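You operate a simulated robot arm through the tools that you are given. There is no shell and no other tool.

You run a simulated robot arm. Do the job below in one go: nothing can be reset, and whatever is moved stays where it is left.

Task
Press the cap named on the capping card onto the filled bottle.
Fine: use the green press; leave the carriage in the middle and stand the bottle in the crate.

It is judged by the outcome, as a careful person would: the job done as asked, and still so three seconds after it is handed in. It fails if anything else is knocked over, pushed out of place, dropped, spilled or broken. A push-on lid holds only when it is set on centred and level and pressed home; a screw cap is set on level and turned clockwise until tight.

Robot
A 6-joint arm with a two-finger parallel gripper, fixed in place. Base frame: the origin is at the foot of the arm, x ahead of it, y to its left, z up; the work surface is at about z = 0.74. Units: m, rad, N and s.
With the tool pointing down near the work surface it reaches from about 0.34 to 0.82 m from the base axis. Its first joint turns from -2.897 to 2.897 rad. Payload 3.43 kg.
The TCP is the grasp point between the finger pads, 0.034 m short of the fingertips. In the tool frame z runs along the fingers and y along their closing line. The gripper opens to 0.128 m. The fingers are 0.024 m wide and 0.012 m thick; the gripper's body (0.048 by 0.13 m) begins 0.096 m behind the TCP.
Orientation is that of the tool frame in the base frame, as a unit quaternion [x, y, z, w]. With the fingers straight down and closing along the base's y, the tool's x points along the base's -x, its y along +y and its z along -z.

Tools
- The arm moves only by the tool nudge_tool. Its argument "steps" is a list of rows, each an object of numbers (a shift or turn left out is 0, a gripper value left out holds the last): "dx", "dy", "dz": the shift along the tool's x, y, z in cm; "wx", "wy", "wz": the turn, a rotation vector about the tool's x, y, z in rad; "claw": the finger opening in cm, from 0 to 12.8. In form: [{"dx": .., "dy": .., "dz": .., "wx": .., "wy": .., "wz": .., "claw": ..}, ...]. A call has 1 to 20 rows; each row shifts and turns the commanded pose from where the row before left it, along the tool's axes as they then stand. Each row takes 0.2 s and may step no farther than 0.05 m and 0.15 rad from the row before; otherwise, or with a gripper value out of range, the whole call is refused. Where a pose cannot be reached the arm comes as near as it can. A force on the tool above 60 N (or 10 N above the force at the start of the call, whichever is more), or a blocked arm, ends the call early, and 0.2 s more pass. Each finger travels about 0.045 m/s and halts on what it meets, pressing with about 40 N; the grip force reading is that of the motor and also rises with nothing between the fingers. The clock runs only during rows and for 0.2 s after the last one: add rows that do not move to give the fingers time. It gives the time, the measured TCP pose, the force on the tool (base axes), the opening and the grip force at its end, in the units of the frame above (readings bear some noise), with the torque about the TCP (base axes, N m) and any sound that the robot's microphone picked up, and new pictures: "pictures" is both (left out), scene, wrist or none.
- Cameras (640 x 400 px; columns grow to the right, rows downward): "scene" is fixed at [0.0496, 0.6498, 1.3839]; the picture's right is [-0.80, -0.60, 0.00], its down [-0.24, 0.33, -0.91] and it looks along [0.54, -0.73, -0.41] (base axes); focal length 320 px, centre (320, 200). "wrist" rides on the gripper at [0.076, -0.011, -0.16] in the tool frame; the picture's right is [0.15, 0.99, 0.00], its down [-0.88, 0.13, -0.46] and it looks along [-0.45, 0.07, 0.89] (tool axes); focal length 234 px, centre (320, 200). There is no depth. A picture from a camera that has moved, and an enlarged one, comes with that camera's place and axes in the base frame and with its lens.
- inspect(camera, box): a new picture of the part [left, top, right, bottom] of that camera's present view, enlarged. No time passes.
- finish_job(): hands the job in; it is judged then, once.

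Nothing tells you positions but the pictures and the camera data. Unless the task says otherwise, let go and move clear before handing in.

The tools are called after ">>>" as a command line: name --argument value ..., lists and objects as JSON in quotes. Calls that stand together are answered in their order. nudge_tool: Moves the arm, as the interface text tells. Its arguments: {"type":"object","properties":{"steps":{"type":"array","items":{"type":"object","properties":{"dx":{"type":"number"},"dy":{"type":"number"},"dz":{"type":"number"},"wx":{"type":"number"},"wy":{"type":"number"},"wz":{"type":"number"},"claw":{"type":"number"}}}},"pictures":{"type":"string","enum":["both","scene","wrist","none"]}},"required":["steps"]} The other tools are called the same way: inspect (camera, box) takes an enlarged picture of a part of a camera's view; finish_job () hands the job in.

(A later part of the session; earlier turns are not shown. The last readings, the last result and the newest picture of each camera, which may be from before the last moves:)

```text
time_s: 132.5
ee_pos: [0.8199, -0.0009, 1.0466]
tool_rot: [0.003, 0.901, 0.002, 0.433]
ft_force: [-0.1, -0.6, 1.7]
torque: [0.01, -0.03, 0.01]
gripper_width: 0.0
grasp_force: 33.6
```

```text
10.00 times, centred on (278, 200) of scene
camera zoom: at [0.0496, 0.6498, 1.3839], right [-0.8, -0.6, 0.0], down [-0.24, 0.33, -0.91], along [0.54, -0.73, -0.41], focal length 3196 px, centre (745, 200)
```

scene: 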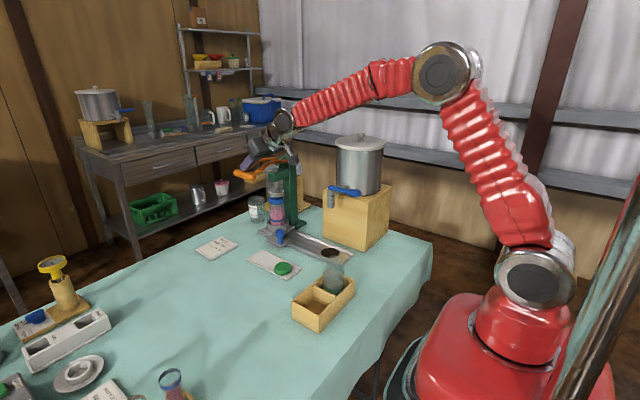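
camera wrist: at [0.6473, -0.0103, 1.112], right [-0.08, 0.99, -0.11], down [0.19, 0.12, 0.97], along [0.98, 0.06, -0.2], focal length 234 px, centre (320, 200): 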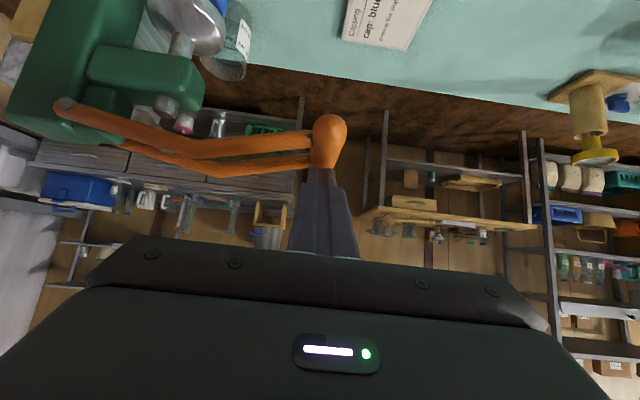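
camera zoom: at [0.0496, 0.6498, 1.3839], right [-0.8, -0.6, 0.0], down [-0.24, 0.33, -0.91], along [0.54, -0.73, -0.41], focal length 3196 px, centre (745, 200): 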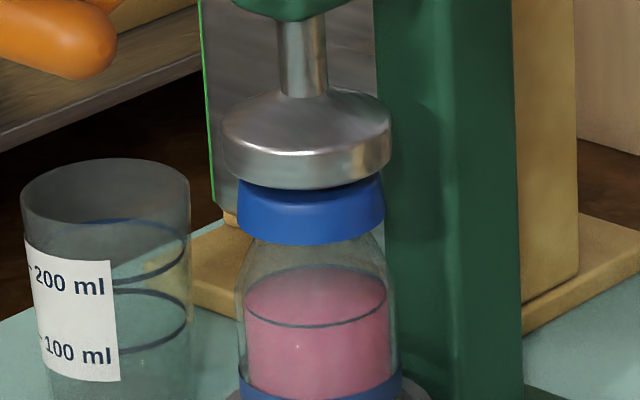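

>>> nudge_tool --steps '[{"dx": 0.313, "dz": 0.249}, {"dx": 0.313, "dz": 0.249}, {"dx": 0.313, "dz": 0.249}, {"dx": 0.313, "dz": 0.249}, {}]' --pictures "none"

>>> nudge_tool --steps '[{"dx": 0.313, "dz": 0.249}, {"dx": 0.313, "dz": 0.249}, {}]'

>>> inspect --camera "scene" --box '[255, 180, 300, 220]'

>>> inspect --camera "wrist" --box '[220, 80, 420, 240]'

```text
time_s: 133.7
ee_pos: [0.8194, -0.0006, 1.03]
tool_rot: [0.005, 0.901, 0.001, 0.434]
ft_force: [0.0, -0.2, 0.9]
torque: [-0.05, -0.03, 0.02]
gripper_width: 0.0
grasp_force: 32.8
```

```text
time_s: 134.5
ee_pos: [0.8195, -0.0005, 1.0236]
tool_rot: [0.005, 0.901, 0.001, 0.434]
ft_force: [0.6, 1.2, 1.1]
torque: [-0.02, -0.05, 0.02]
gripper_width: 0.0001
grasp_force: 32.8
camera wrist: at [0.6476, -0.0099, 1.064], right [-0.08, 0.99, -0.11], down [0.19, 0.12, 0.97], along [0.98, 0.06, -0.2], focal length 234 px, centre (320, 200)
```

scene: 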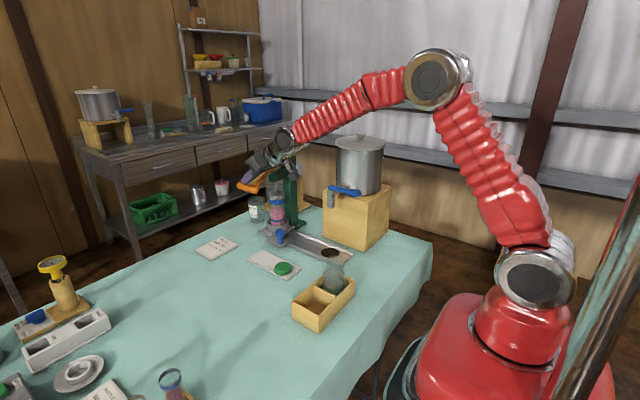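
wrist: 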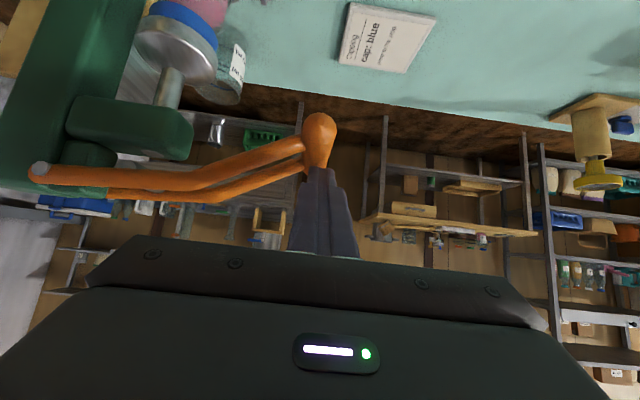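

```text
10.00 times, centred on (278, 200) of scene
camera zoom: at [0.0496, 0.6498, 1.3839], right [-0.8, -0.6, 0.0], down [-0.24, 0.33, -0.91], along [0.54, -0.73, -0.41], focal length 3196 px, centre (745, 200)
```

zoom: 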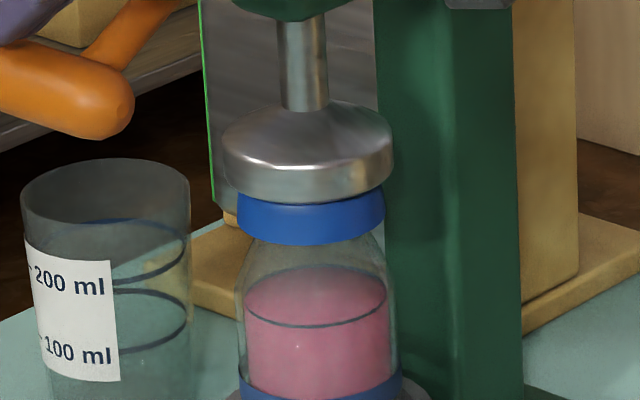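

```text
2.50 times, centred on (320, 160) of wrist
camera zoom: at [0.6476, -0.0099, 1.064], right [-0.08, 0.99, -0.11], down [0.19, 0.12, 0.97], along [0.98, 0.06, -0.2], focal length 585 px, centre (320, 300)
```

zoom: 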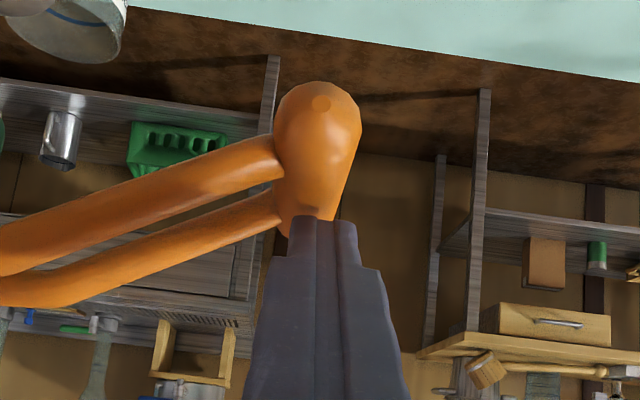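

The bar is swinging slightly toward -y as it descends, so I'll follow it with the tip while pressing on.

>>> nudge_tool --steps '[{"dx": 0.235, "dy": -0.3, "dz": 0.187}, {"dx": 0.235, "dy": -0.15, "dz": 0.187}, {"dx": 0.235, "dy": -0.06, "dz": 0.187}, {}]' --pictures "none"

>>> nudge_tool --steps '[{"dx": 0.235, "dy": -0.06, "dz": 0.187}, {}]' --pictures "none"

>>> inspect --camera "scene" --box '[255, 180, 300, 220]'

>>> inspect --camera "wrist" --box '[220, 80, 420, 240]'

```text
time_s: 135.5
ee_pos: [0.8207, -0.0052, 1.018]
tool_rot: [0.005, 0.899, 0.001, 0.437]
ft_force: [0.6, 8.7, 25.3]
torque: [0.21, -0.46, 0.21]
gripper_width: 0.0
grasp_force: 33.6
```

```text
time_s: 136.1
ee_pos: [0.8199, -0.0063, 1.0173]
tool_rot: [0.005, 0.9, 0.001, 0.437]
ft_force: [-8.5, 13.4, 38.8]
torque: [0.28, -0.51, 0.28]
gripper_width: 0.0002
grasp_force: 32.7
```

```text
10.00 times, centred on (278, 200) of scene
camera zoom: at [0.0496, 0.6498, 1.3839], right [-0.8, -0.6, 0.0], down [-0.24, 0.33, -0.91], along [0.54, -0.73, -0.41], focal length 3196 px, centre (745, 200)
```

zoom: 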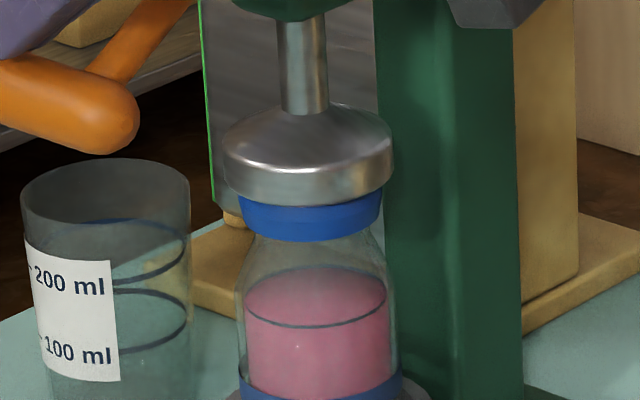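

```text
2.50 times, centred on (320, 160) of wrist
camera zoom: at [0.6479, -0.0147, 1.0566], right [-0.08, 0.99, -0.11], down [0.18, 0.12, 0.97], along [0.98, 0.06, -0.19], focal length 585 px, centre (320, 300)
```

zoom: 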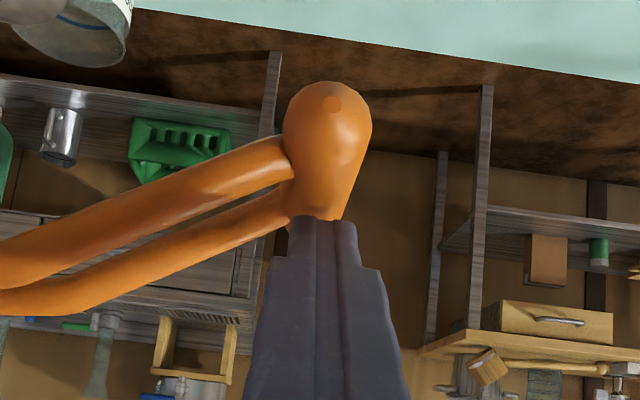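

The ram is now pressing the cap, at 39 N on the lever. I'll continue carefully toward the stop.

>>> nudge_tool --steps '[{"dx": 0.118, "dy": -0.02, "dz": 0.093}, {"dx": 0.118, "dy": -0.02, "dz": 0.093}, {}]' --pictures "none"

>>> inspect --camera "scene" --box '[255, 180, 300, 220]'

```text
time_s: 136.9
ee_pos: [0.8209, -0.0061, 1.0162]
tool_rot: [0.004, 0.899, 0.001, 0.439]
ft_force: [-12.9, 19.2, 44.0]
torque: [0.44, -0.46, 0.33]
gripper_width: 0.0
grasp_force: 32.9
```

```text
10.00 times, centred on (278, 200) of scene
camera zoom: at [0.0496, 0.6498, 1.3839], right [-0.8, -0.6, 0.0], down [-0.24, 0.33, -0.91], along [0.54, -0.73, -0.41], focal length 3196 px, centre (745, 200)
```

zoom: 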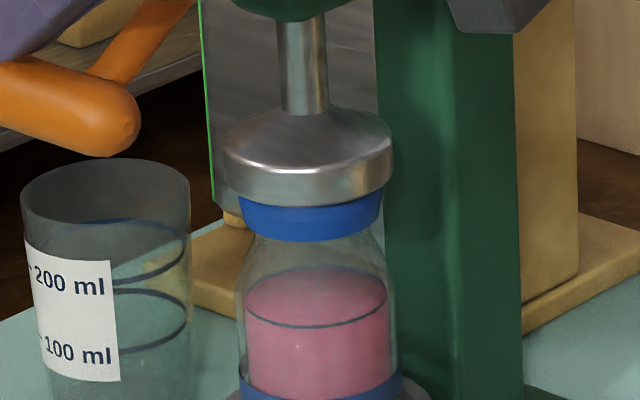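

Some of this load is sideways. I'll remove that and put the effort into pressing straight down.

>>> nudge_tool --steps '[{"dx": 0.062, "dy": 0.15, "dz": -0.078}, {"dx": 0.118, "dy": 0, "dz": 0.093}, {}]' --pictures "none"

>>> nudge_tool --steps '[{"dx": 0.118, "dy": 0, "dz": 0.093}, {}]' --pictures "none"

>>> inspect --camera "scene" --box '[255, 180, 300, 220]'

```text
time_s: 137.7
ee_pos: [0.8202, -0.0053, 1.0155]
tool_rot: [0.005, 0.897, 0.001, 0.441]
ft_force: [-6.0, 4.3, 47.3]
torque: [0.03, -0.76, 0.33]
gripper_width: 0.0
grasp_force: 33.2
```

```text
time_s: 138.3
ee_pos: [0.8205, -0.006, 1.0171]
tool_rot: [0.005, 0.897, 0.001, 0.442]
ft_force: [-8.9, 1.2, 50.7]
torque: [-0.09, -0.74, -0.01]
gripper_width: 0.0001
grasp_force: 33.0
```

```text
10.00 times, centred on (278, 200) of scene
camera zoom: at [0.0496, 0.6498, 1.3839], right [-0.8, -0.6, 0.0], down [-0.24, 0.33, -0.91], along [0.54, -0.73, -0.41], focal length 3196 px, centre (745, 200)
```

zoom: 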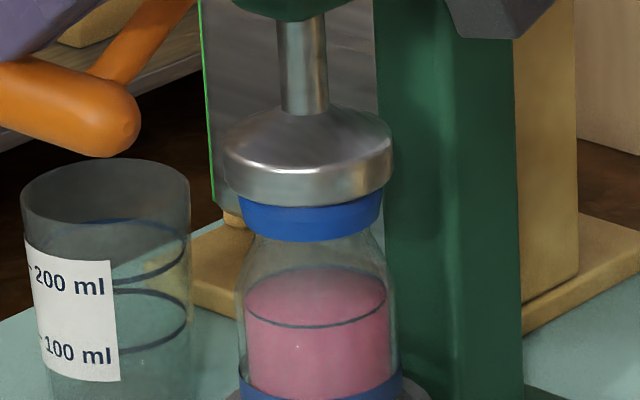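

>>> inspect --camera "scene" --box '[266, 192, 290, 207]'

>>> nudge_tool --steps '[{"dx": 0.157, "dy": 0.0, "dz": 0.124}, {"dx": 0.157, "dy": 0.0, "dz": 0.124}, {}, {}]' --pictures "scene"

>>> inspect --camera "scene" --box '[266, 192, 290, 207]'

```text
16.00 times, centred on (278, 200) of scene
camera zoom: at [0.0496, 0.6498, 1.3839], right [-0.8, -0.6, 0.0], down [-0.24, 0.33, -0.91], along [0.54, -0.73, -0.41], focal length 5114 px, centre (992, 208)
```

zoom: 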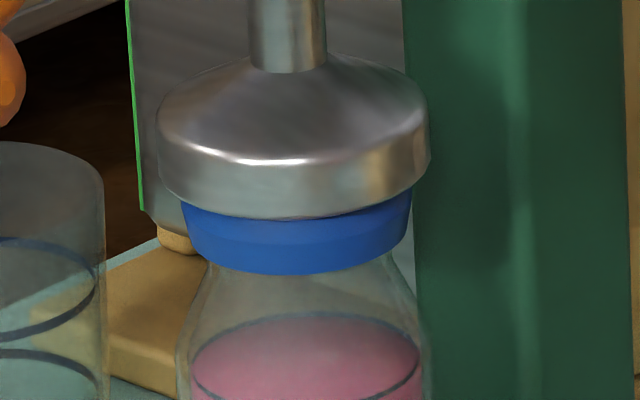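

```text
time_s: 139.1
ee_pos: [0.8242, -0.0066, 1.0189]
tool_rot: [0.004, 0.895, 0.001, 0.446]
ft_force: [-2.7, 1.8, 19.0]
torque: [0.02, -0.31, 0.04]
gripper_width: 0.0
grasp_force: 33.2
stopped in row 3: the force on the tool passed its limit at 61 N (the readings are from after the stop); the commanded pose is now the measured one
```

scene: 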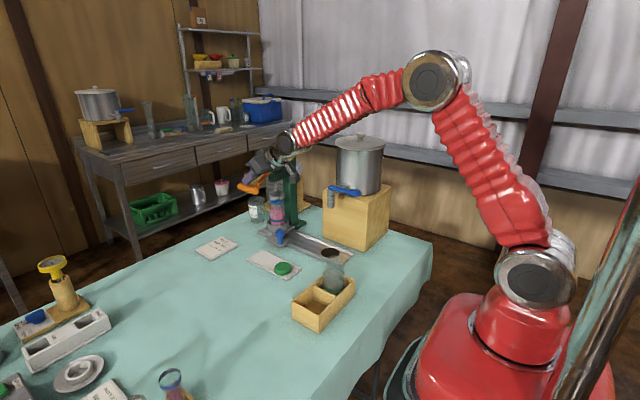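

```text
16.00 times, centred on (278, 200) of scene
camera zoom: at [0.0496, 0.6498, 1.3839], right [-0.8, -0.6, 0.0], down [-0.24, 0.33, -0.91], along [0.54, -0.73, -0.41], focal length 5114 px, centre (992, 208)
```

zoom: 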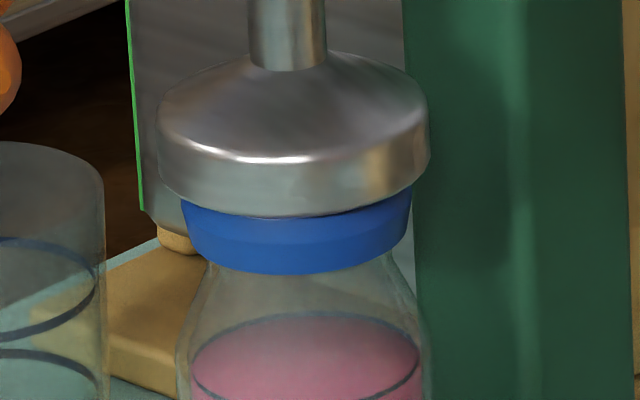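

The lever reached a firm stop at about 61 N. I'll ease off upward and see whether the lever springs back.

>>> nudge_tool --steps '[{"dx": -0.4, "dz": -0.31}, {"dx": -0.78, "dz": -0.62}, {"dx": -0.78, "dz": -0.62}, {"dx": -0.78, "dz": -0.62}, {}]'

>>> inspect --camera "scene" --box '[235, 150, 315, 230]'

>>> inspect --camera "scene" --box '[266, 192, 290, 207]'

```text
time_s: 140.2
ee_pos: [0.8223, -0.0067, 1.0486]
tool_rot: [0.005, 0.897, 0.0, 0.443]
ft_force: [-0.3, -1.1, 1.5]
torque: [-0.01, 0.0, -0.02]
gripper_width: 0.0
grasp_force: 33.1
camera wrist: at [0.6489, -0.0157, 1.0854], right [-0.08, 0.99, -0.11], down [0.17, 0.12, 0.98], along [0.98, 0.06, -0.18], focal length 234 px, centre (320, 200)
```

scene: 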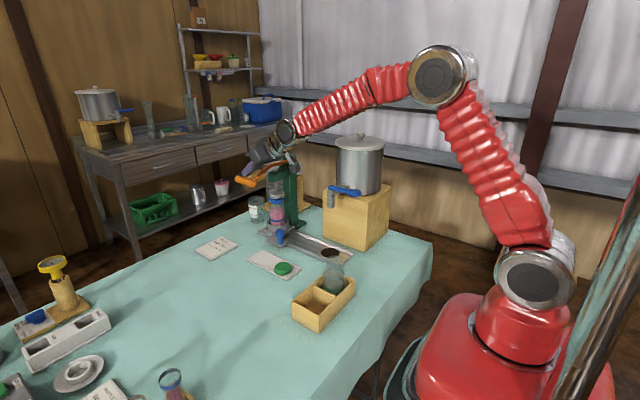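
wrist: 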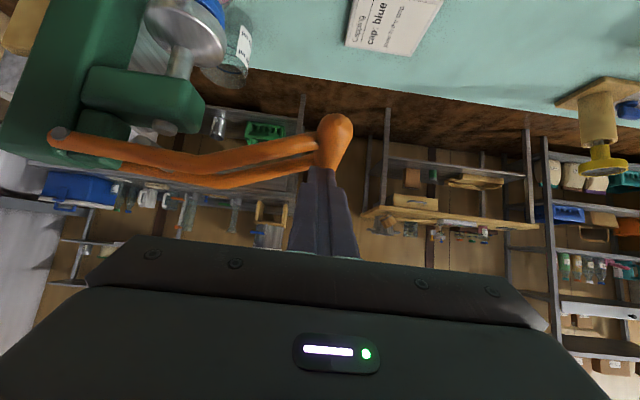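

```text
5.00 times, centred on (275, 190) of scene
camera zoom: at [0.0496, 0.6498, 1.3839], right [-0.8, -0.6, 0.0], down [-0.24, 0.33, -0.91], along [0.54, -0.73, -0.41], focal length 1598 px, centre (545, 250)
```

zoom: 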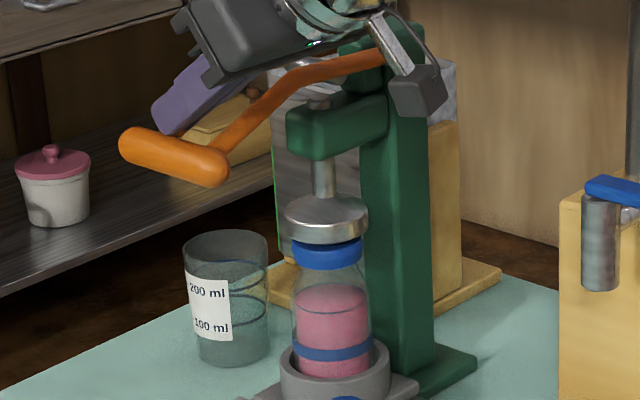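

```text
16.00 times, centred on (278, 200) of scene
camera zoom: at [0.0496, 0.6498, 1.3839], right [-0.8, -0.6, 0.0], down [-0.24, 0.33, -0.91], along [0.54, -0.73, -0.41], focal length 5114 px, centre (992, 208)
```

zoom: 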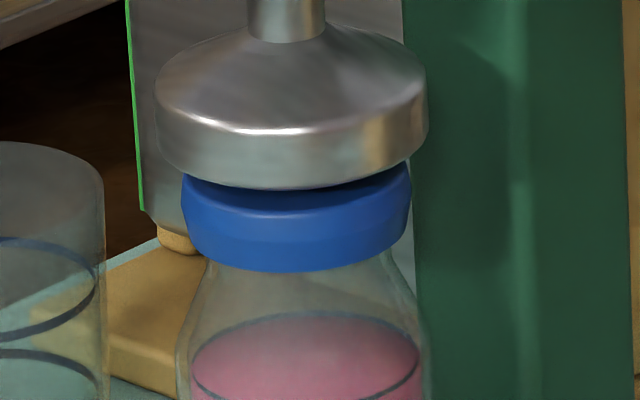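

The lever follows back up on its spring. I'll let it rise gently to its rest position and look at the cap.

>>> nudge_tool --steps '[{"dx": -0.78, "dz": -0.62}, {"dx": -0.78, "dz": -0.62}, {"dx": -0.78, "dz": -0.62}, {"dx": -0.78, "dz": -0.62}, {"dx": -0.78, "dz": -0.62}, {"dx": -0.78, "dz": -0.62}, {"dx": -0.78, "dz": -0.62}, {"dx": -1.5, "dz": -1.2}, {}]'

>>> inspect --camera "scene" --box '[225, 140, 315, 230]'

>>> inspect --camera "scene" --box '[263, 187, 293, 212]'

```text
time_s: 142.2
ee_pos: [0.8213, -0.0057, 1.1376]
tool_rot: [0.004, 0.896, 0.001, 0.443]
ft_force: [0.2, -0.3, 0.5]
torque: [-0.02, 0.01, -0.04]
gripper_width: 0.0
grasp_force: 33.6
camera wrist: at [0.6471, -0.0154, 1.1747], right [-0.08, 0.99, -0.11], down [0.17, 0.12, 0.98], along [0.98, 0.06, -0.18], focal length 234 px, centre (320, 200)
```

scene: 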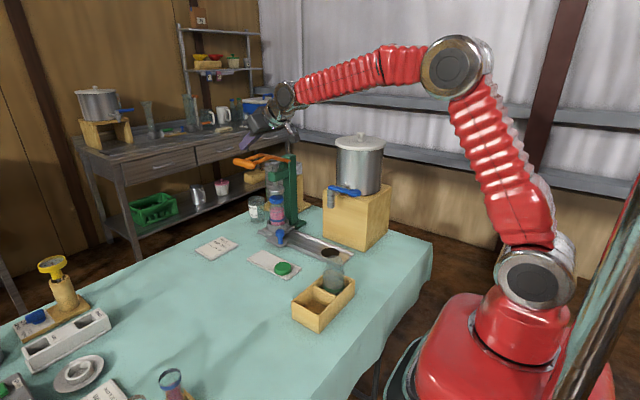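
wrist: 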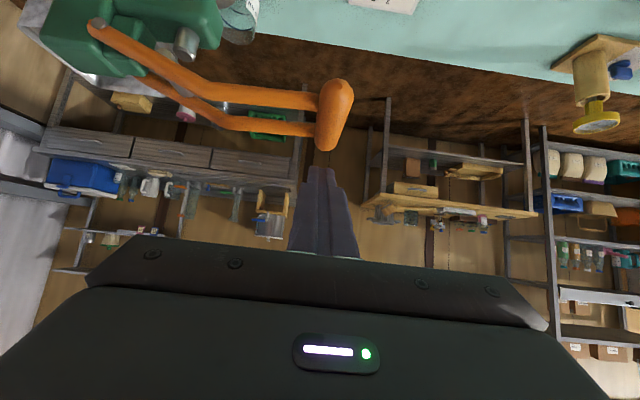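

```text
4.44 times, centred on (270, 185) of scene
camera zoom: at [0.0496, 0.6498, 1.3839], right [-0.8, -0.6, 0.0], down [-0.24, 0.33, -0.91], along [0.54, -0.73, -0.41], focal length 1421 px, centre (542, 267)
```

zoom: 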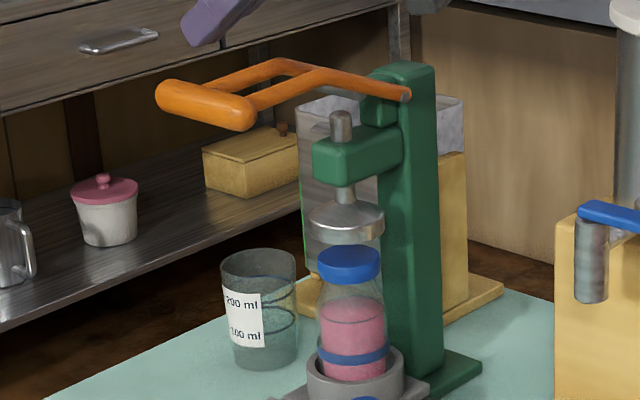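

```text
16.00 times, centred on (278, 200) of scene
camera zoom: at [0.0496, 0.6498, 1.3839], right [-0.8, -0.6, 0.0], down [-0.24, 0.33, -0.91], along [0.54, -0.73, -0.41], focal length 5114 px, centre (992, 208)
```

zoom: 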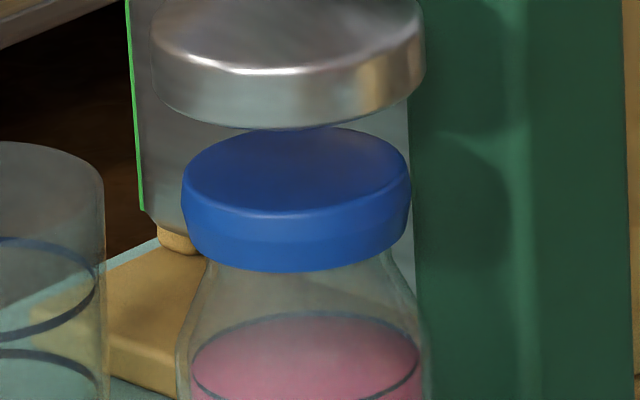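

The cap's skirt now grips the neck, it sits level, and the lever is back at rest. Next I'll go back to the knob to return the carriage to the middle.

>>> nudge_tool --steps '[{"dx": 2.43, "dz": -3.18}, {"dx": 2.43, "dz": -3.18}, {"dx": 2.43, "dz": -3.18}, {"dx": 2.43, "dz": -3.18}, {"dx": 2.43, "dz": -3.18}, {"wy": 0.1295}, {"wy": 0.1295}, {"wy": 0.1295}, {"wy": 0.1295}, {"wx": 0.0515, "wz": 0.122}, {"wx": 0.0515, "wz": 0.122}, {"wx": 0.0515, "wz": 0.122}, {"wx": 0.0515, "wz": 0.122}, {"wx": 0.0515, "wz": 0.122}, {"wx": 0.0515, "wz": 0.122}, {"wx": 0.0515, "wz": 0.122, "claw": 6.5}, {}]'

```text
time_s: 145.8
ee_pos: [0.6199, -0.0057, 1.1375]
tool_rot: [0.442, 0.875, -0.087, 0.176]
ft_force: [0.0, -0.2, 0.2]
torque: [-0.01, -0.04, 0.0]
gripper_width: 0.0504
grasp_force: 0.0
camera wrist: at [0.5326, 0.0949, 1.2563], right [0.72, 0.7, -0.05], down [0.48, -0.44, 0.76], along [0.51, -0.57, -0.65], focal length 234 px, centre (320, 200)
```

scene: 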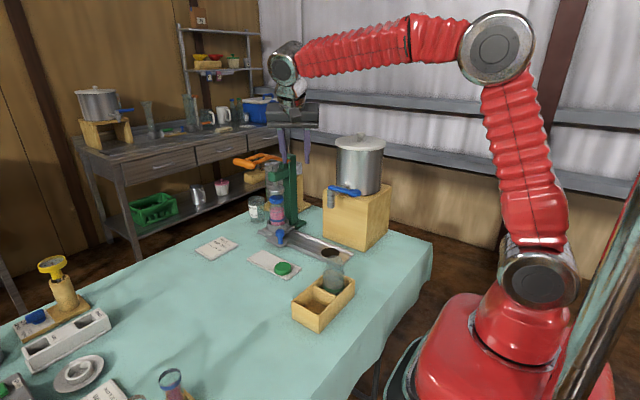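
wrist: 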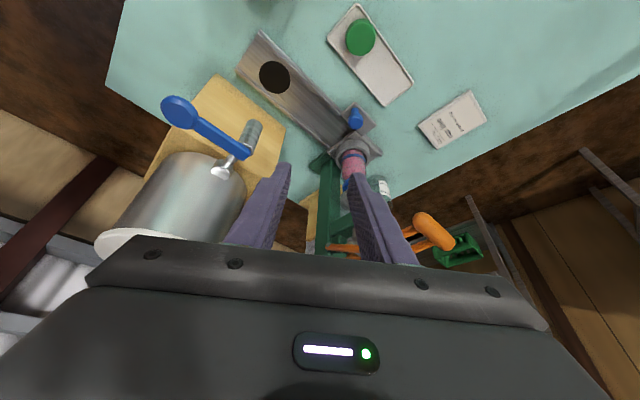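

>>> nudge_tool --steps '[{"dx": 0.285, "dy": 1.2, "dz": 4.45}, {"dx": 0.285, "dy": 1.2, "dz": 4.45}, {"dx": 0.285, "dy": 1.2, "dz": 4.45}, {"dx": 0.285, "dy": 1.2, "dz": 4.45}, {"dx": 0.285, "dy": 1.2, "dz": 4.45}, {"dx": 0.285, "dy": 1.2, "dz": 4.45}, {}]'

>>> inspect --camera "wrist" --box '[220, 80, 420, 240]'

>>> inspect --camera "scene" --box '[230, 150, 330, 250]'

```text
time_s: 147.4
ee_pos: [0.7308, -0.0316, 0.8838]
tool_rot: [0.441, 0.875, -0.087, 0.177]
ft_force: [0.1, 0.7, -0.8]
torque: [-0.02, -0.03, -0.03]
gripper_width: 0.0651
grasp_force: 0.0
camera wrist: at [0.6434, 0.0683, 1.0029], right [0.72, 0.7, -0.05], down [0.48, -0.44, 0.76], along [0.51, -0.57, -0.65], focal length 234 px, centre (320, 200)
```

scene: 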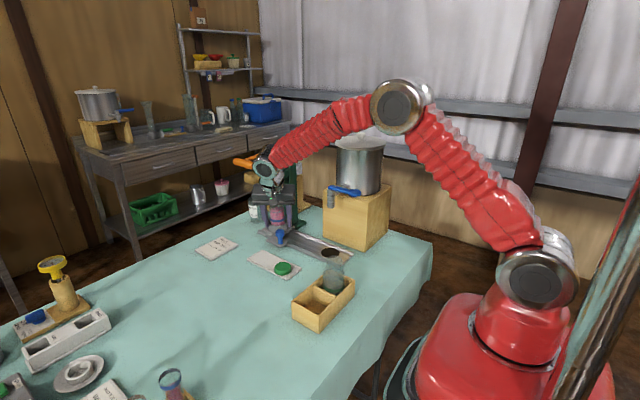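
wrist: 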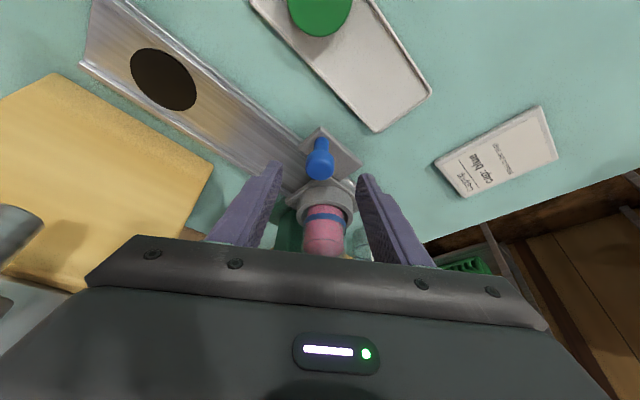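

```text
2.50 times, centred on (320, 160) of wrist
camera zoom: at [0.6434, 0.0683, 1.0029], right [0.72, 0.7, -0.05], down [0.48, -0.44, 0.76], along [0.51, -0.57, -0.65], focal length 585 px, centre (320, 300)
```

zoom: 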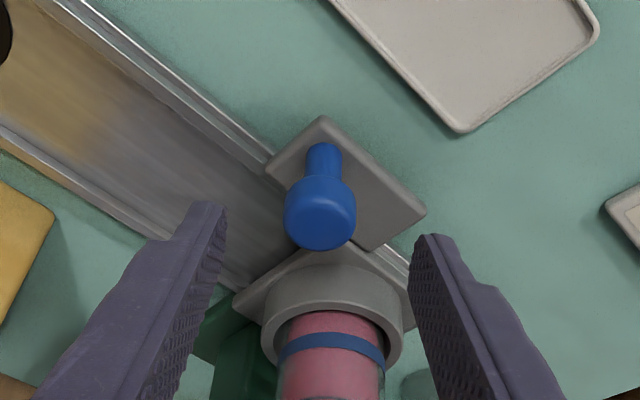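

```text
4.00 times, centred on (280, 200) of scene
camera zoom: at [0.0496, 0.6498, 1.3839], right [-0.8, -0.6, 0.0], down [-0.24, 0.33, -0.91], along [0.54, -0.73, -0.41], focal length 1279 px, centre (480, 200)
```

zoom: 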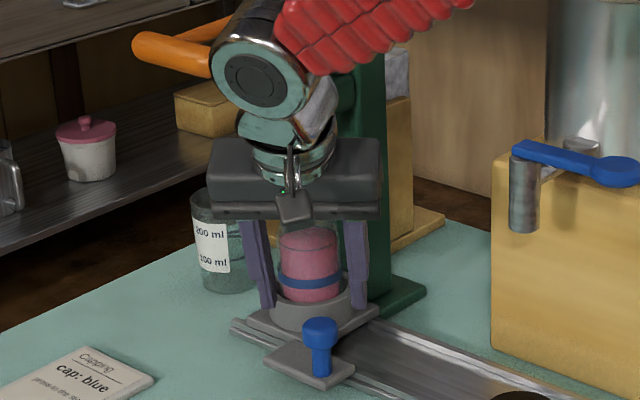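

The knob is centred. I'll advance and grip it.

>>> nudge_tool --steps '[{"dz": 3.0}, {"dz": 3.0}, {"dz": 2.0}, {"claw": 2.5}, {"claw": 2.5}, {"claw": 2.5}, {"claw": 2.5}, {"claw": 2.5}]'

>>> inspect --camera "wrist" --box '[220, 80, 420, 240]'

```text
time_s: 149.2
ee_pos: [0.7491, -0.0571, 0.8102]
tool_rot: [0.442, 0.876, -0.087, 0.176]
ft_force: [2.6, 2.6, -1.5]
torque: [-0.31, -0.15, 0.31]
gripper_width: 0.0309
grasp_force: 45.1
camera wrist: at [0.6621, 0.044, 0.9289], right [0.71, 0.7, -0.05], down [0.48, -0.44, 0.76], along [0.51, -0.57, -0.65], focal length 234 px, centre (320, 200)
```

scene: 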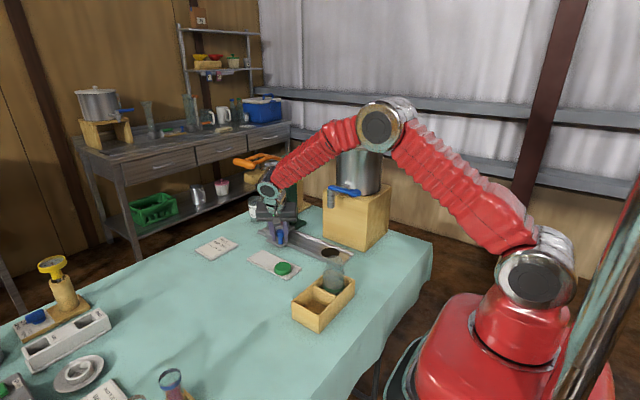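
wrist: 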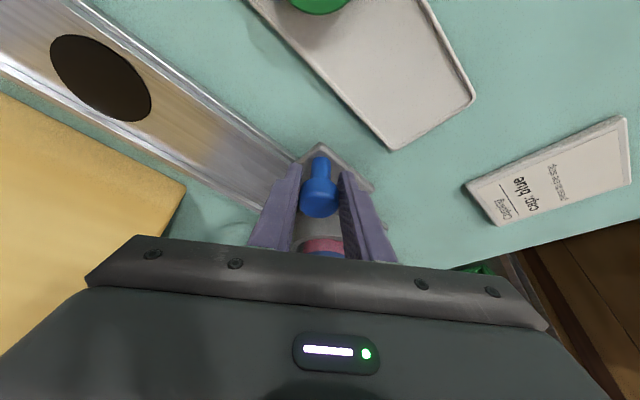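

```text
2.50 times, centred on (320, 160) of wrist
camera zoom: at [0.6621, 0.044, 0.9289], right [0.71, 0.7, -0.05], down [0.48, -0.44, 0.76], along [0.51, -0.57, -0.65], focal length 585 px, centre (320, 300)
```

zoom: 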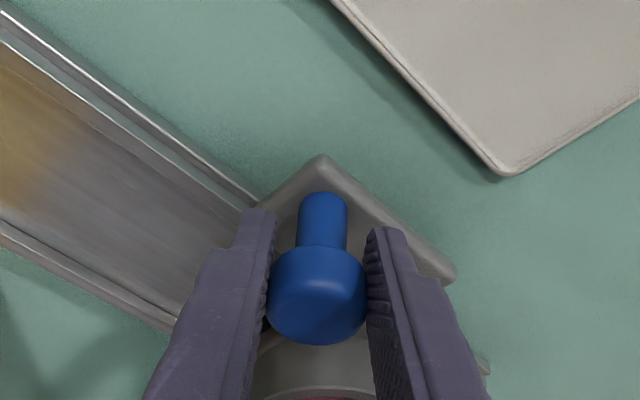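

The knob is gripped with little side load. I'll slide the carriage slowly back toward the middle.

>>> nudge_tool --steps '[{"dx": 0.083, "dy": -0.12, "dz": -0.035}, {"dx": 0.193, "dy": -0.28, "dz": -0.082}, {"dx": 0.276, "dy": -0.4, "dz": -0.117}, {"dx": 0.276, "dy": -0.4, "dz": -0.117}, {"dx": 0.276, "dy": -0.4, "dz": -0.117}, {"dx": 0.276, "dy": -0.4, "dz": -0.117}, {"dx": 0.276, "dy": -0.4, "dz": -0.117}, {"dx": 0.276, "dy": -0.4, "dz": -0.117}, {"dx": 0.276, "dy": -0.4, "dz": -0.117}, {"dx": 0.276, "dy": -0.4, "dz": -0.117}, {"dx": 0.276, "dy": -0.4, "dz": -0.117}, {"dx": 0.193, "dy": -0.28, "dz": -0.082}, {}]' --pictures "scene"

```text
time_s: 152.1
ee_pos: [0.6956, -0.0564, 0.8101]
tool_rot: [0.441, 0.876, -0.088, 0.175]
ft_force: [-1.1, -1.0, -20.0]
torque: [0.19, 0.45, 0.41]
gripper_width: 0.0312
grasp_force: 45.1
```

scene: 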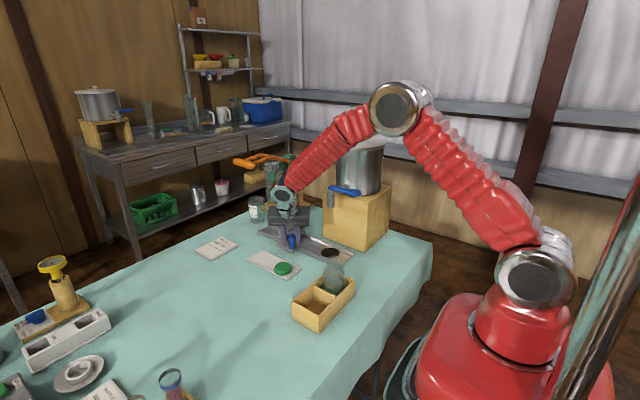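

>>> nudge_tool --steps '[{"dx": 0.031, "dz": 0.074}, {"dx": 0.193, "dy": -0.28, "dz": -0.082}, {"dx": 0.276, "dy": -0.4, "dz": -0.117}, {"dx": 0.276, "dy": -0.4, "dz": -0.117}, {"dx": 0.276, "dy": -0.4, "dz": -0.117}, {"dx": 0.276, "dy": -0.4, "dz": -0.117}, {"dx": 0.276, "dy": -0.4, "dz": -0.117}, {"dx": 0.276, "dy": -0.4, "dz": -0.117}, {"dx": 0.276, "dy": -0.4, "dz": -0.117}, {"dx": 0.276, "dy": -0.4, "dz": -0.117}, {"dx": 0.276, "dy": -0.4, "dz": -0.117}, {"dx": 0.276, "dy": -0.4, "dz": -0.117}, {"dx": 0.276, "dy": -0.4, "dz": -0.117}, {"dx": 0.276, "dy": -0.4, "dz": -0.117}, {"dx": 0.193, "dy": -0.28, "dz": -0.082}, {"dx": 0.11, "dy": -0.16, "dz": -0.047}, {}, {}]'

>>> inspect --camera "scene" --box '[250, 170, 370, 270]'

```text
time_s: 155.8
ee_pos: [0.6257, -0.056, 0.8102]
tool_rot: [0.442, 0.875, -0.087, 0.176]
ft_force: [-0.7, -17.4, -5.4]
torque: [-0.22, 0.08, 0.33]
gripper_width: 0.0311
grasp_force: 45.1
camera wrist: at [0.5386, 0.0441, 0.9292], right [0.72, 0.7, -0.05], down [0.48, -0.44, 0.76], along [0.51, -0.57, -0.65], focal length 234 px, centre (320, 200)
```

scene: 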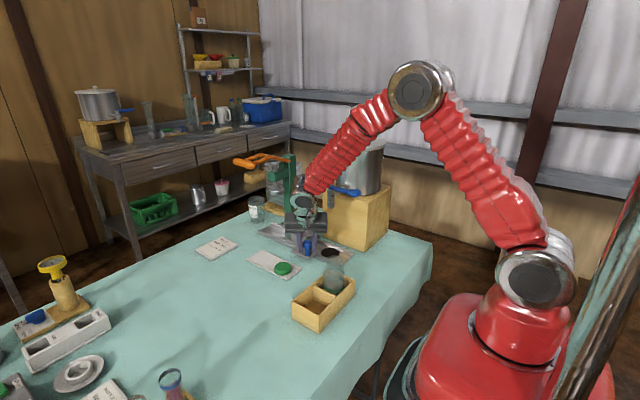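
wrist: 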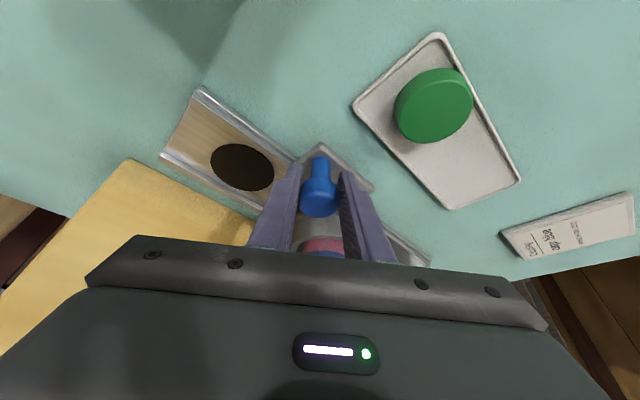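

```text
4.00 times, centred on (310, 220) of scene
camera zoom: at [0.0496, 0.6498, 1.3839], right [-0.8, -0.6, 0.0], down [-0.24, 0.33, -0.91], along [0.54, -0.73, -0.41], focal length 1279 px, centre (360, 120)
```

zoom: 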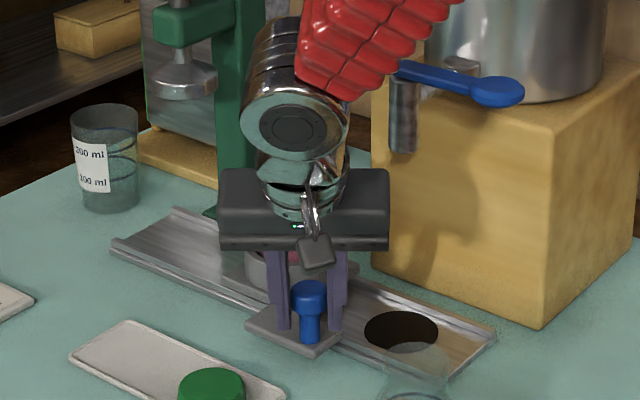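

>>> inspect --camera "scene" --box '[250, 195, 370, 270]'

```text
5.33 times, centred on (310, 232) of scene
camera zoom: at [0.0496, 0.6498, 1.3839], right [-0.8, -0.6, 0.0], down [-0.24, 0.33, -0.91], along [0.54, -0.73, -0.41], focal length 1705 px, centre (373, 27)
```

zoom: 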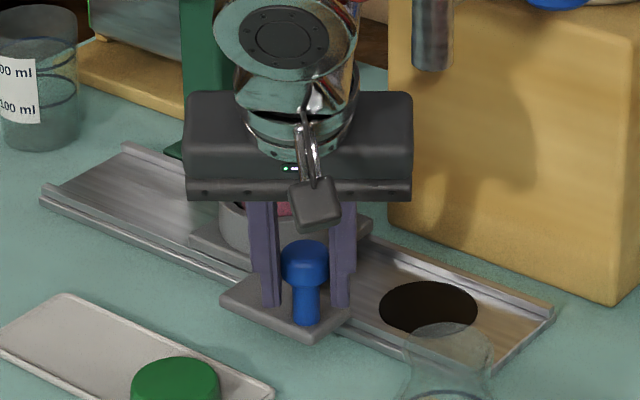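

Compared with the starting picture, the carriage is about 5 mm too far toward the press. I'll trim it back, then release and compare again.

>>> nudge_tool --steps '[{"dx": 0.138, "dy": -0.2, "dz": -0.058}, {"dx": 0.138, "dy": -0.2, "dz": -0.058}, {}, {"claw": 6}, {"claw": 6}, {"claw": 6}, {"dz": -4}, {"dz": -4}, {"dz": -4}, {"dx": 3, "dz": -2}, {"dx": 3, "dz": -2}, {"dx": 3, "dz": -2}, {}]'

>>> inspect --camera "scene" --box '[250, 195, 370, 270]'

```text
time_s: 158.7
ee_pos: [0.5295, 0.0667, 0.9413]
tool_rot: [0.442, 0.875, -0.088, 0.175]
ft_force: [0.7, -0.2, -0.2]
torque: [-0.04, 0.01, -0.04]
gripper_width: 0.0599
grasp_force: 0.0
camera wrist: at [0.4427, 0.1668, 1.0604], right [0.72, 0.7, -0.05], down [0.48, -0.44, 0.76], along [0.51, -0.57, -0.65], focal length 234 px, centre (320, 200)
```

scene: 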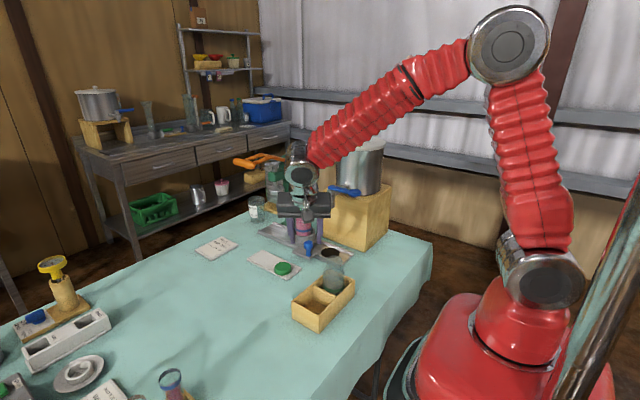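
wrist: 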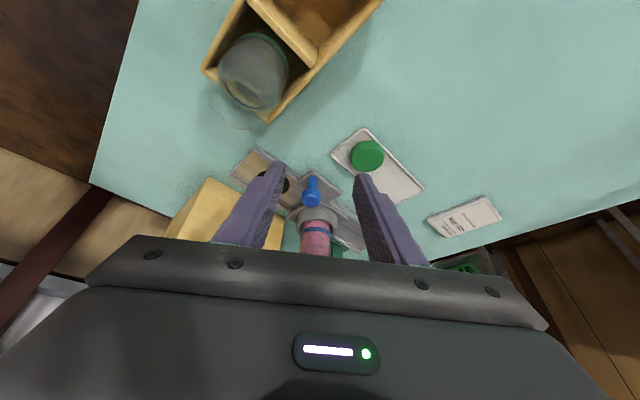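

```text
5.33 times, centred on (310, 232) of scene
camera zoom: at [0.0496, 0.6498, 1.3839], right [-0.8, -0.6, 0.0], down [-0.24, 0.33, -0.91], along [0.54, -0.73, -0.41], focal length 1705 px, centre (373, 27)
```

zoom: 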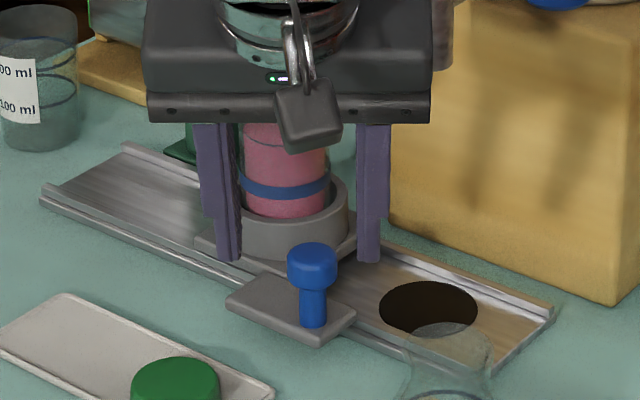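

The carriage is back at its original position within about a millimetre. Next I'll straighten the tool, open the fingers, and hover above the capped bottle to pick it up.

>>> nudge_tool --steps '[{"wy": 0.1333, "claw": 9}, {"wy": 0.1333}, {"wy": 0.1333}, {"wz": 0.1287}, {"wz": 0.1287}, {"wz": 0.1287}, {"wz": 0.1287}, {"wz": 0.1287}, {"dz": -4.5}, {"dz": -4.5}, {"dx": -2.3, "dy": 3.6}, {"dx": -2.3, "dy": 3.6}, {"dx": -2.3, "dy": 3.6}, {"dx": -2.3, "dy": 3.6}, {"dx": -2.4, "dy": 3.6}, {"dx": -4.4}, {"dx": -4.4}, {}]'

>>> inspect --camera "wrist" --box '[220, 80, 420, 240]'

>>> inspect --camera "scene" --box '[250, 150, 370, 250]'

```text
time_s: 162.4
ee_pos: [0.7088, -0.139, 1.0287]
tool_rot: [0.709, 0.705, 0.003, -0.002]
ft_force: [0.4, -0.6, 0.1]
torque: [-0.01, 0.0, 0.02]
gripper_width: 0.0901
grasp_force: 0.1
camera wrist: at [0.6988, -0.0628, 1.1904], right [0.99, 0.14, 0.0], down [0.13, -0.88, 0.45], along [0.06, -0.45, -0.89], focal length 234 px, centre (320, 200)
```

scene: 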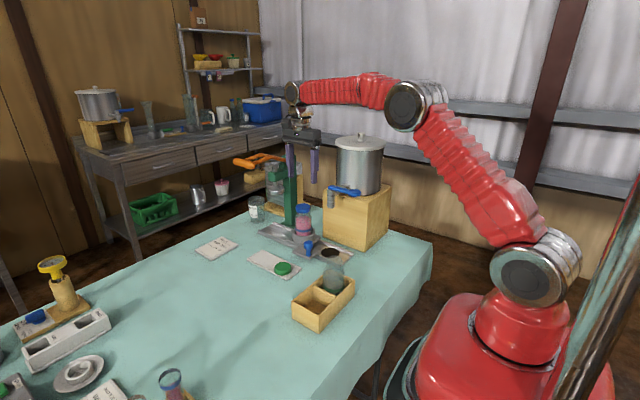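
wrist: 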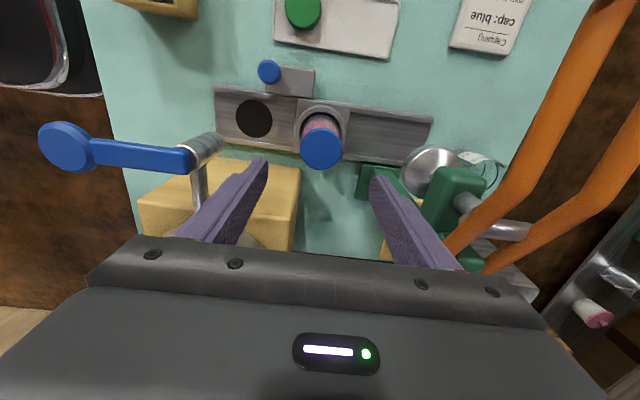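

```text
2.50 times, centred on (320, 160) of wrist
camera zoom: at [0.6988, -0.0628, 1.1904], right [0.99, 0.14, 0.0], down [0.13, -0.88, 0.45], along [0.06, -0.45, -0.89], focal length 585 px, centre (320, 300)
```

zoom: 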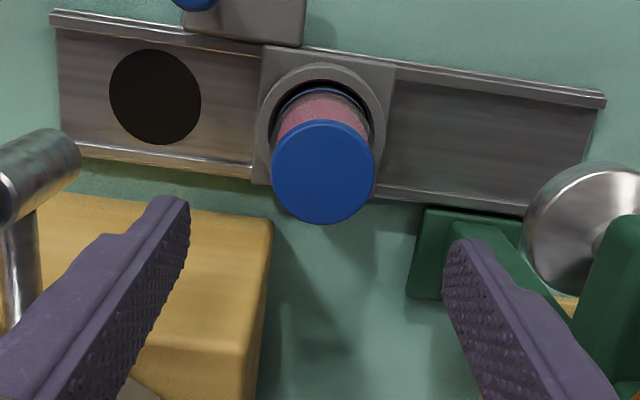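

```text
4.00 times, centred on (310, 200) of scene
camera zoom: at [0.0496, 0.6498, 1.3839], right [-0.8, -0.6, 0.0], down [-0.24, 0.33, -0.91], along [0.54, -0.73, -0.41], focal length 1279 px, centre (360, 200)
```

zoom: 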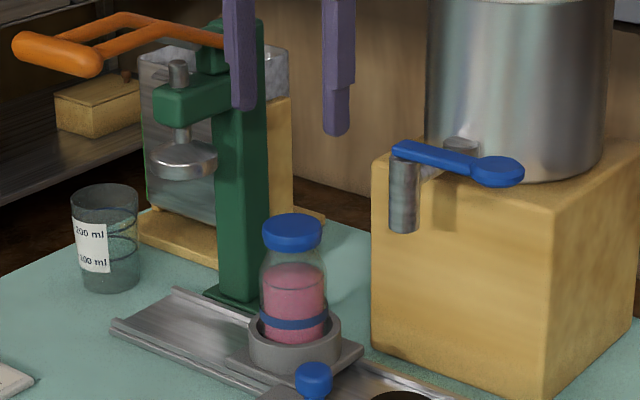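

The fingers are centred over the bottle. I'll descend around it to body height.

>>> nudge_tool --steps '[{"dx": -0.1, "dy": 0.1, "dz": 4.0}, {"dz": 4.0}, {"dz": 4.0}, {"dz": 4.0}, {"dz": 2.0}, {}]'

>>> inspect --camera "scene" --box '[260, 170, 360, 250]'

>>> inspect --camera "wrist" --box '[220, 80, 420, 240]'

```text
time_s: 163.8
ee_pos: [0.7104, -0.1381, 0.8501]
tool_rot: [0.71, 0.704, 0.002, -0.002]
ft_force: [-1.1, -0.6, 0.1]
torque: [-0.04, 0.0, 0.0]
gripper_width: 0.09
grasp_force: 0.1
camera wrist: at [0.699, -0.0627, 1.0108], right [0.99, 0.14, 0.0], down [0.12, -0.88, 0.45], along [0.06, -0.45, -0.89], focal length 234 px, centre (320, 200)
```

scene: 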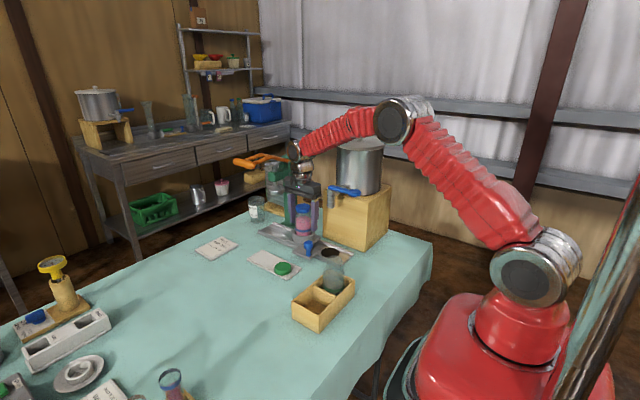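
wrist: 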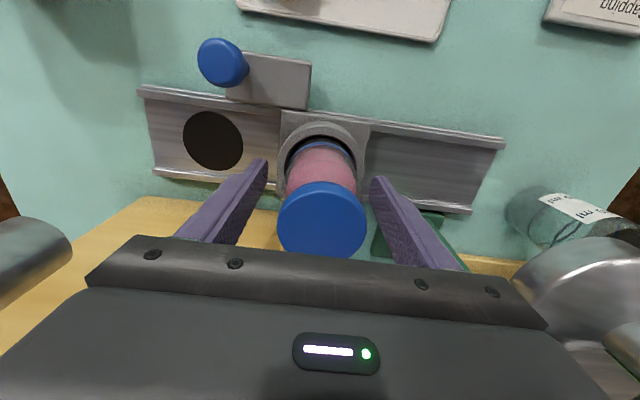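

```text
5.00 times, centred on (310, 210) of scene
camera zoom: at [0.0496, 0.6498, 1.3839], right [-0.8, -0.6, 0.0], down [-0.24, 0.33, -0.91], along [0.54, -0.73, -0.41], focal length 1598 px, centre (370, 150)
```

zoom: 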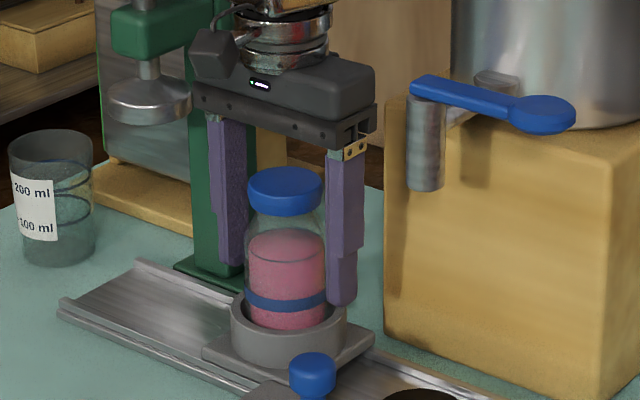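

```text
2.50 times, centred on (320, 160) of wrist
camera zoom: at [0.699, -0.0627, 1.0108], right [0.99, 0.14, 0.0], down [0.12, -0.88, 0.45], along [0.06, -0.45, -0.89], focal length 585 px, centre (320, 300)
```

zoom: 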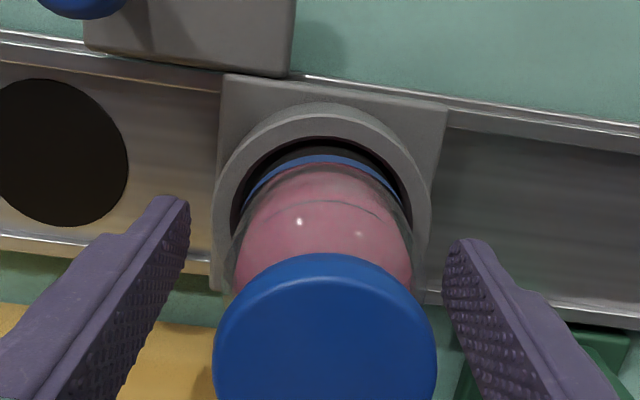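

The fingers straddle the bottle body, with their tips above the crate wall height for later. I'll close on the bottle at this level.

>>> nudge_tool --steps '[{"dz": -0.3}, {"claw": 5.0}, {"claw": 5.0}, {"claw": 5.0}, {"claw": 5.0}, {"claw": 5.0}]'

>>> inspect --camera "scene" --box '[260, 170, 360, 250]'

```text
time_s: 165.2
ee_pos: [0.7096, -0.1377, 0.8533]
tool_rot: [0.71, 0.704, 0.002, -0.002]
ft_force: [-0.1, -0.1, -0.3]
torque: [0.06, -0.12, 0.01]
gripper_width: 0.0611
grasp_force: 39.9
camera wrist: at [0.6991, -0.0624, 1.0141], right [0.99, 0.14, 0.0], down [0.12, -0.88, 0.45], along [0.06, -0.45, -0.89], focal length 234 px, centre (320, 200)
```

scene: 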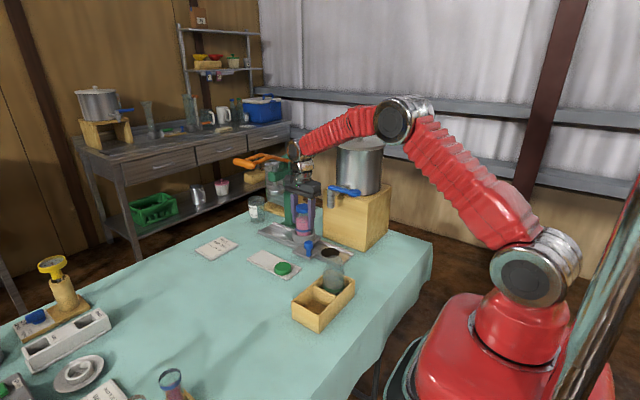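
wrist: 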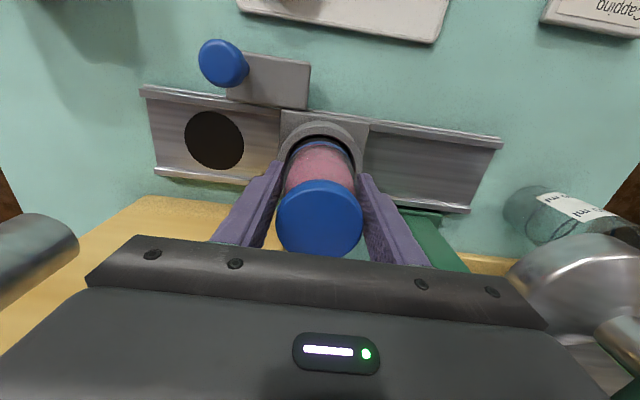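

```text
5.00 times, centred on (310, 210) of scene
camera zoom: at [0.0496, 0.6498, 1.3839], right [-0.8, -0.6, 0.0], down [-0.24, 0.33, -0.91], along [0.54, -0.73, -0.41], focal length 1598 px, centre (370, 150)
```

zoom: 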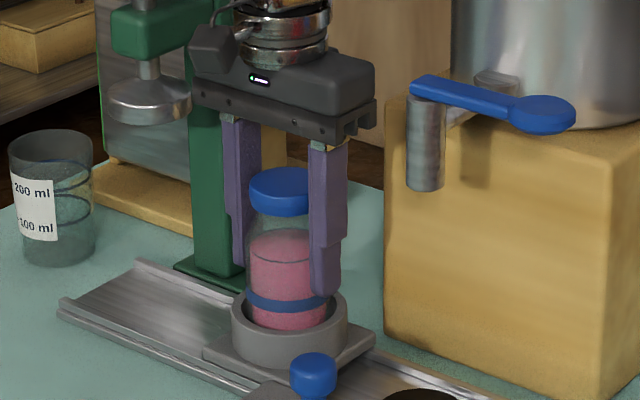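

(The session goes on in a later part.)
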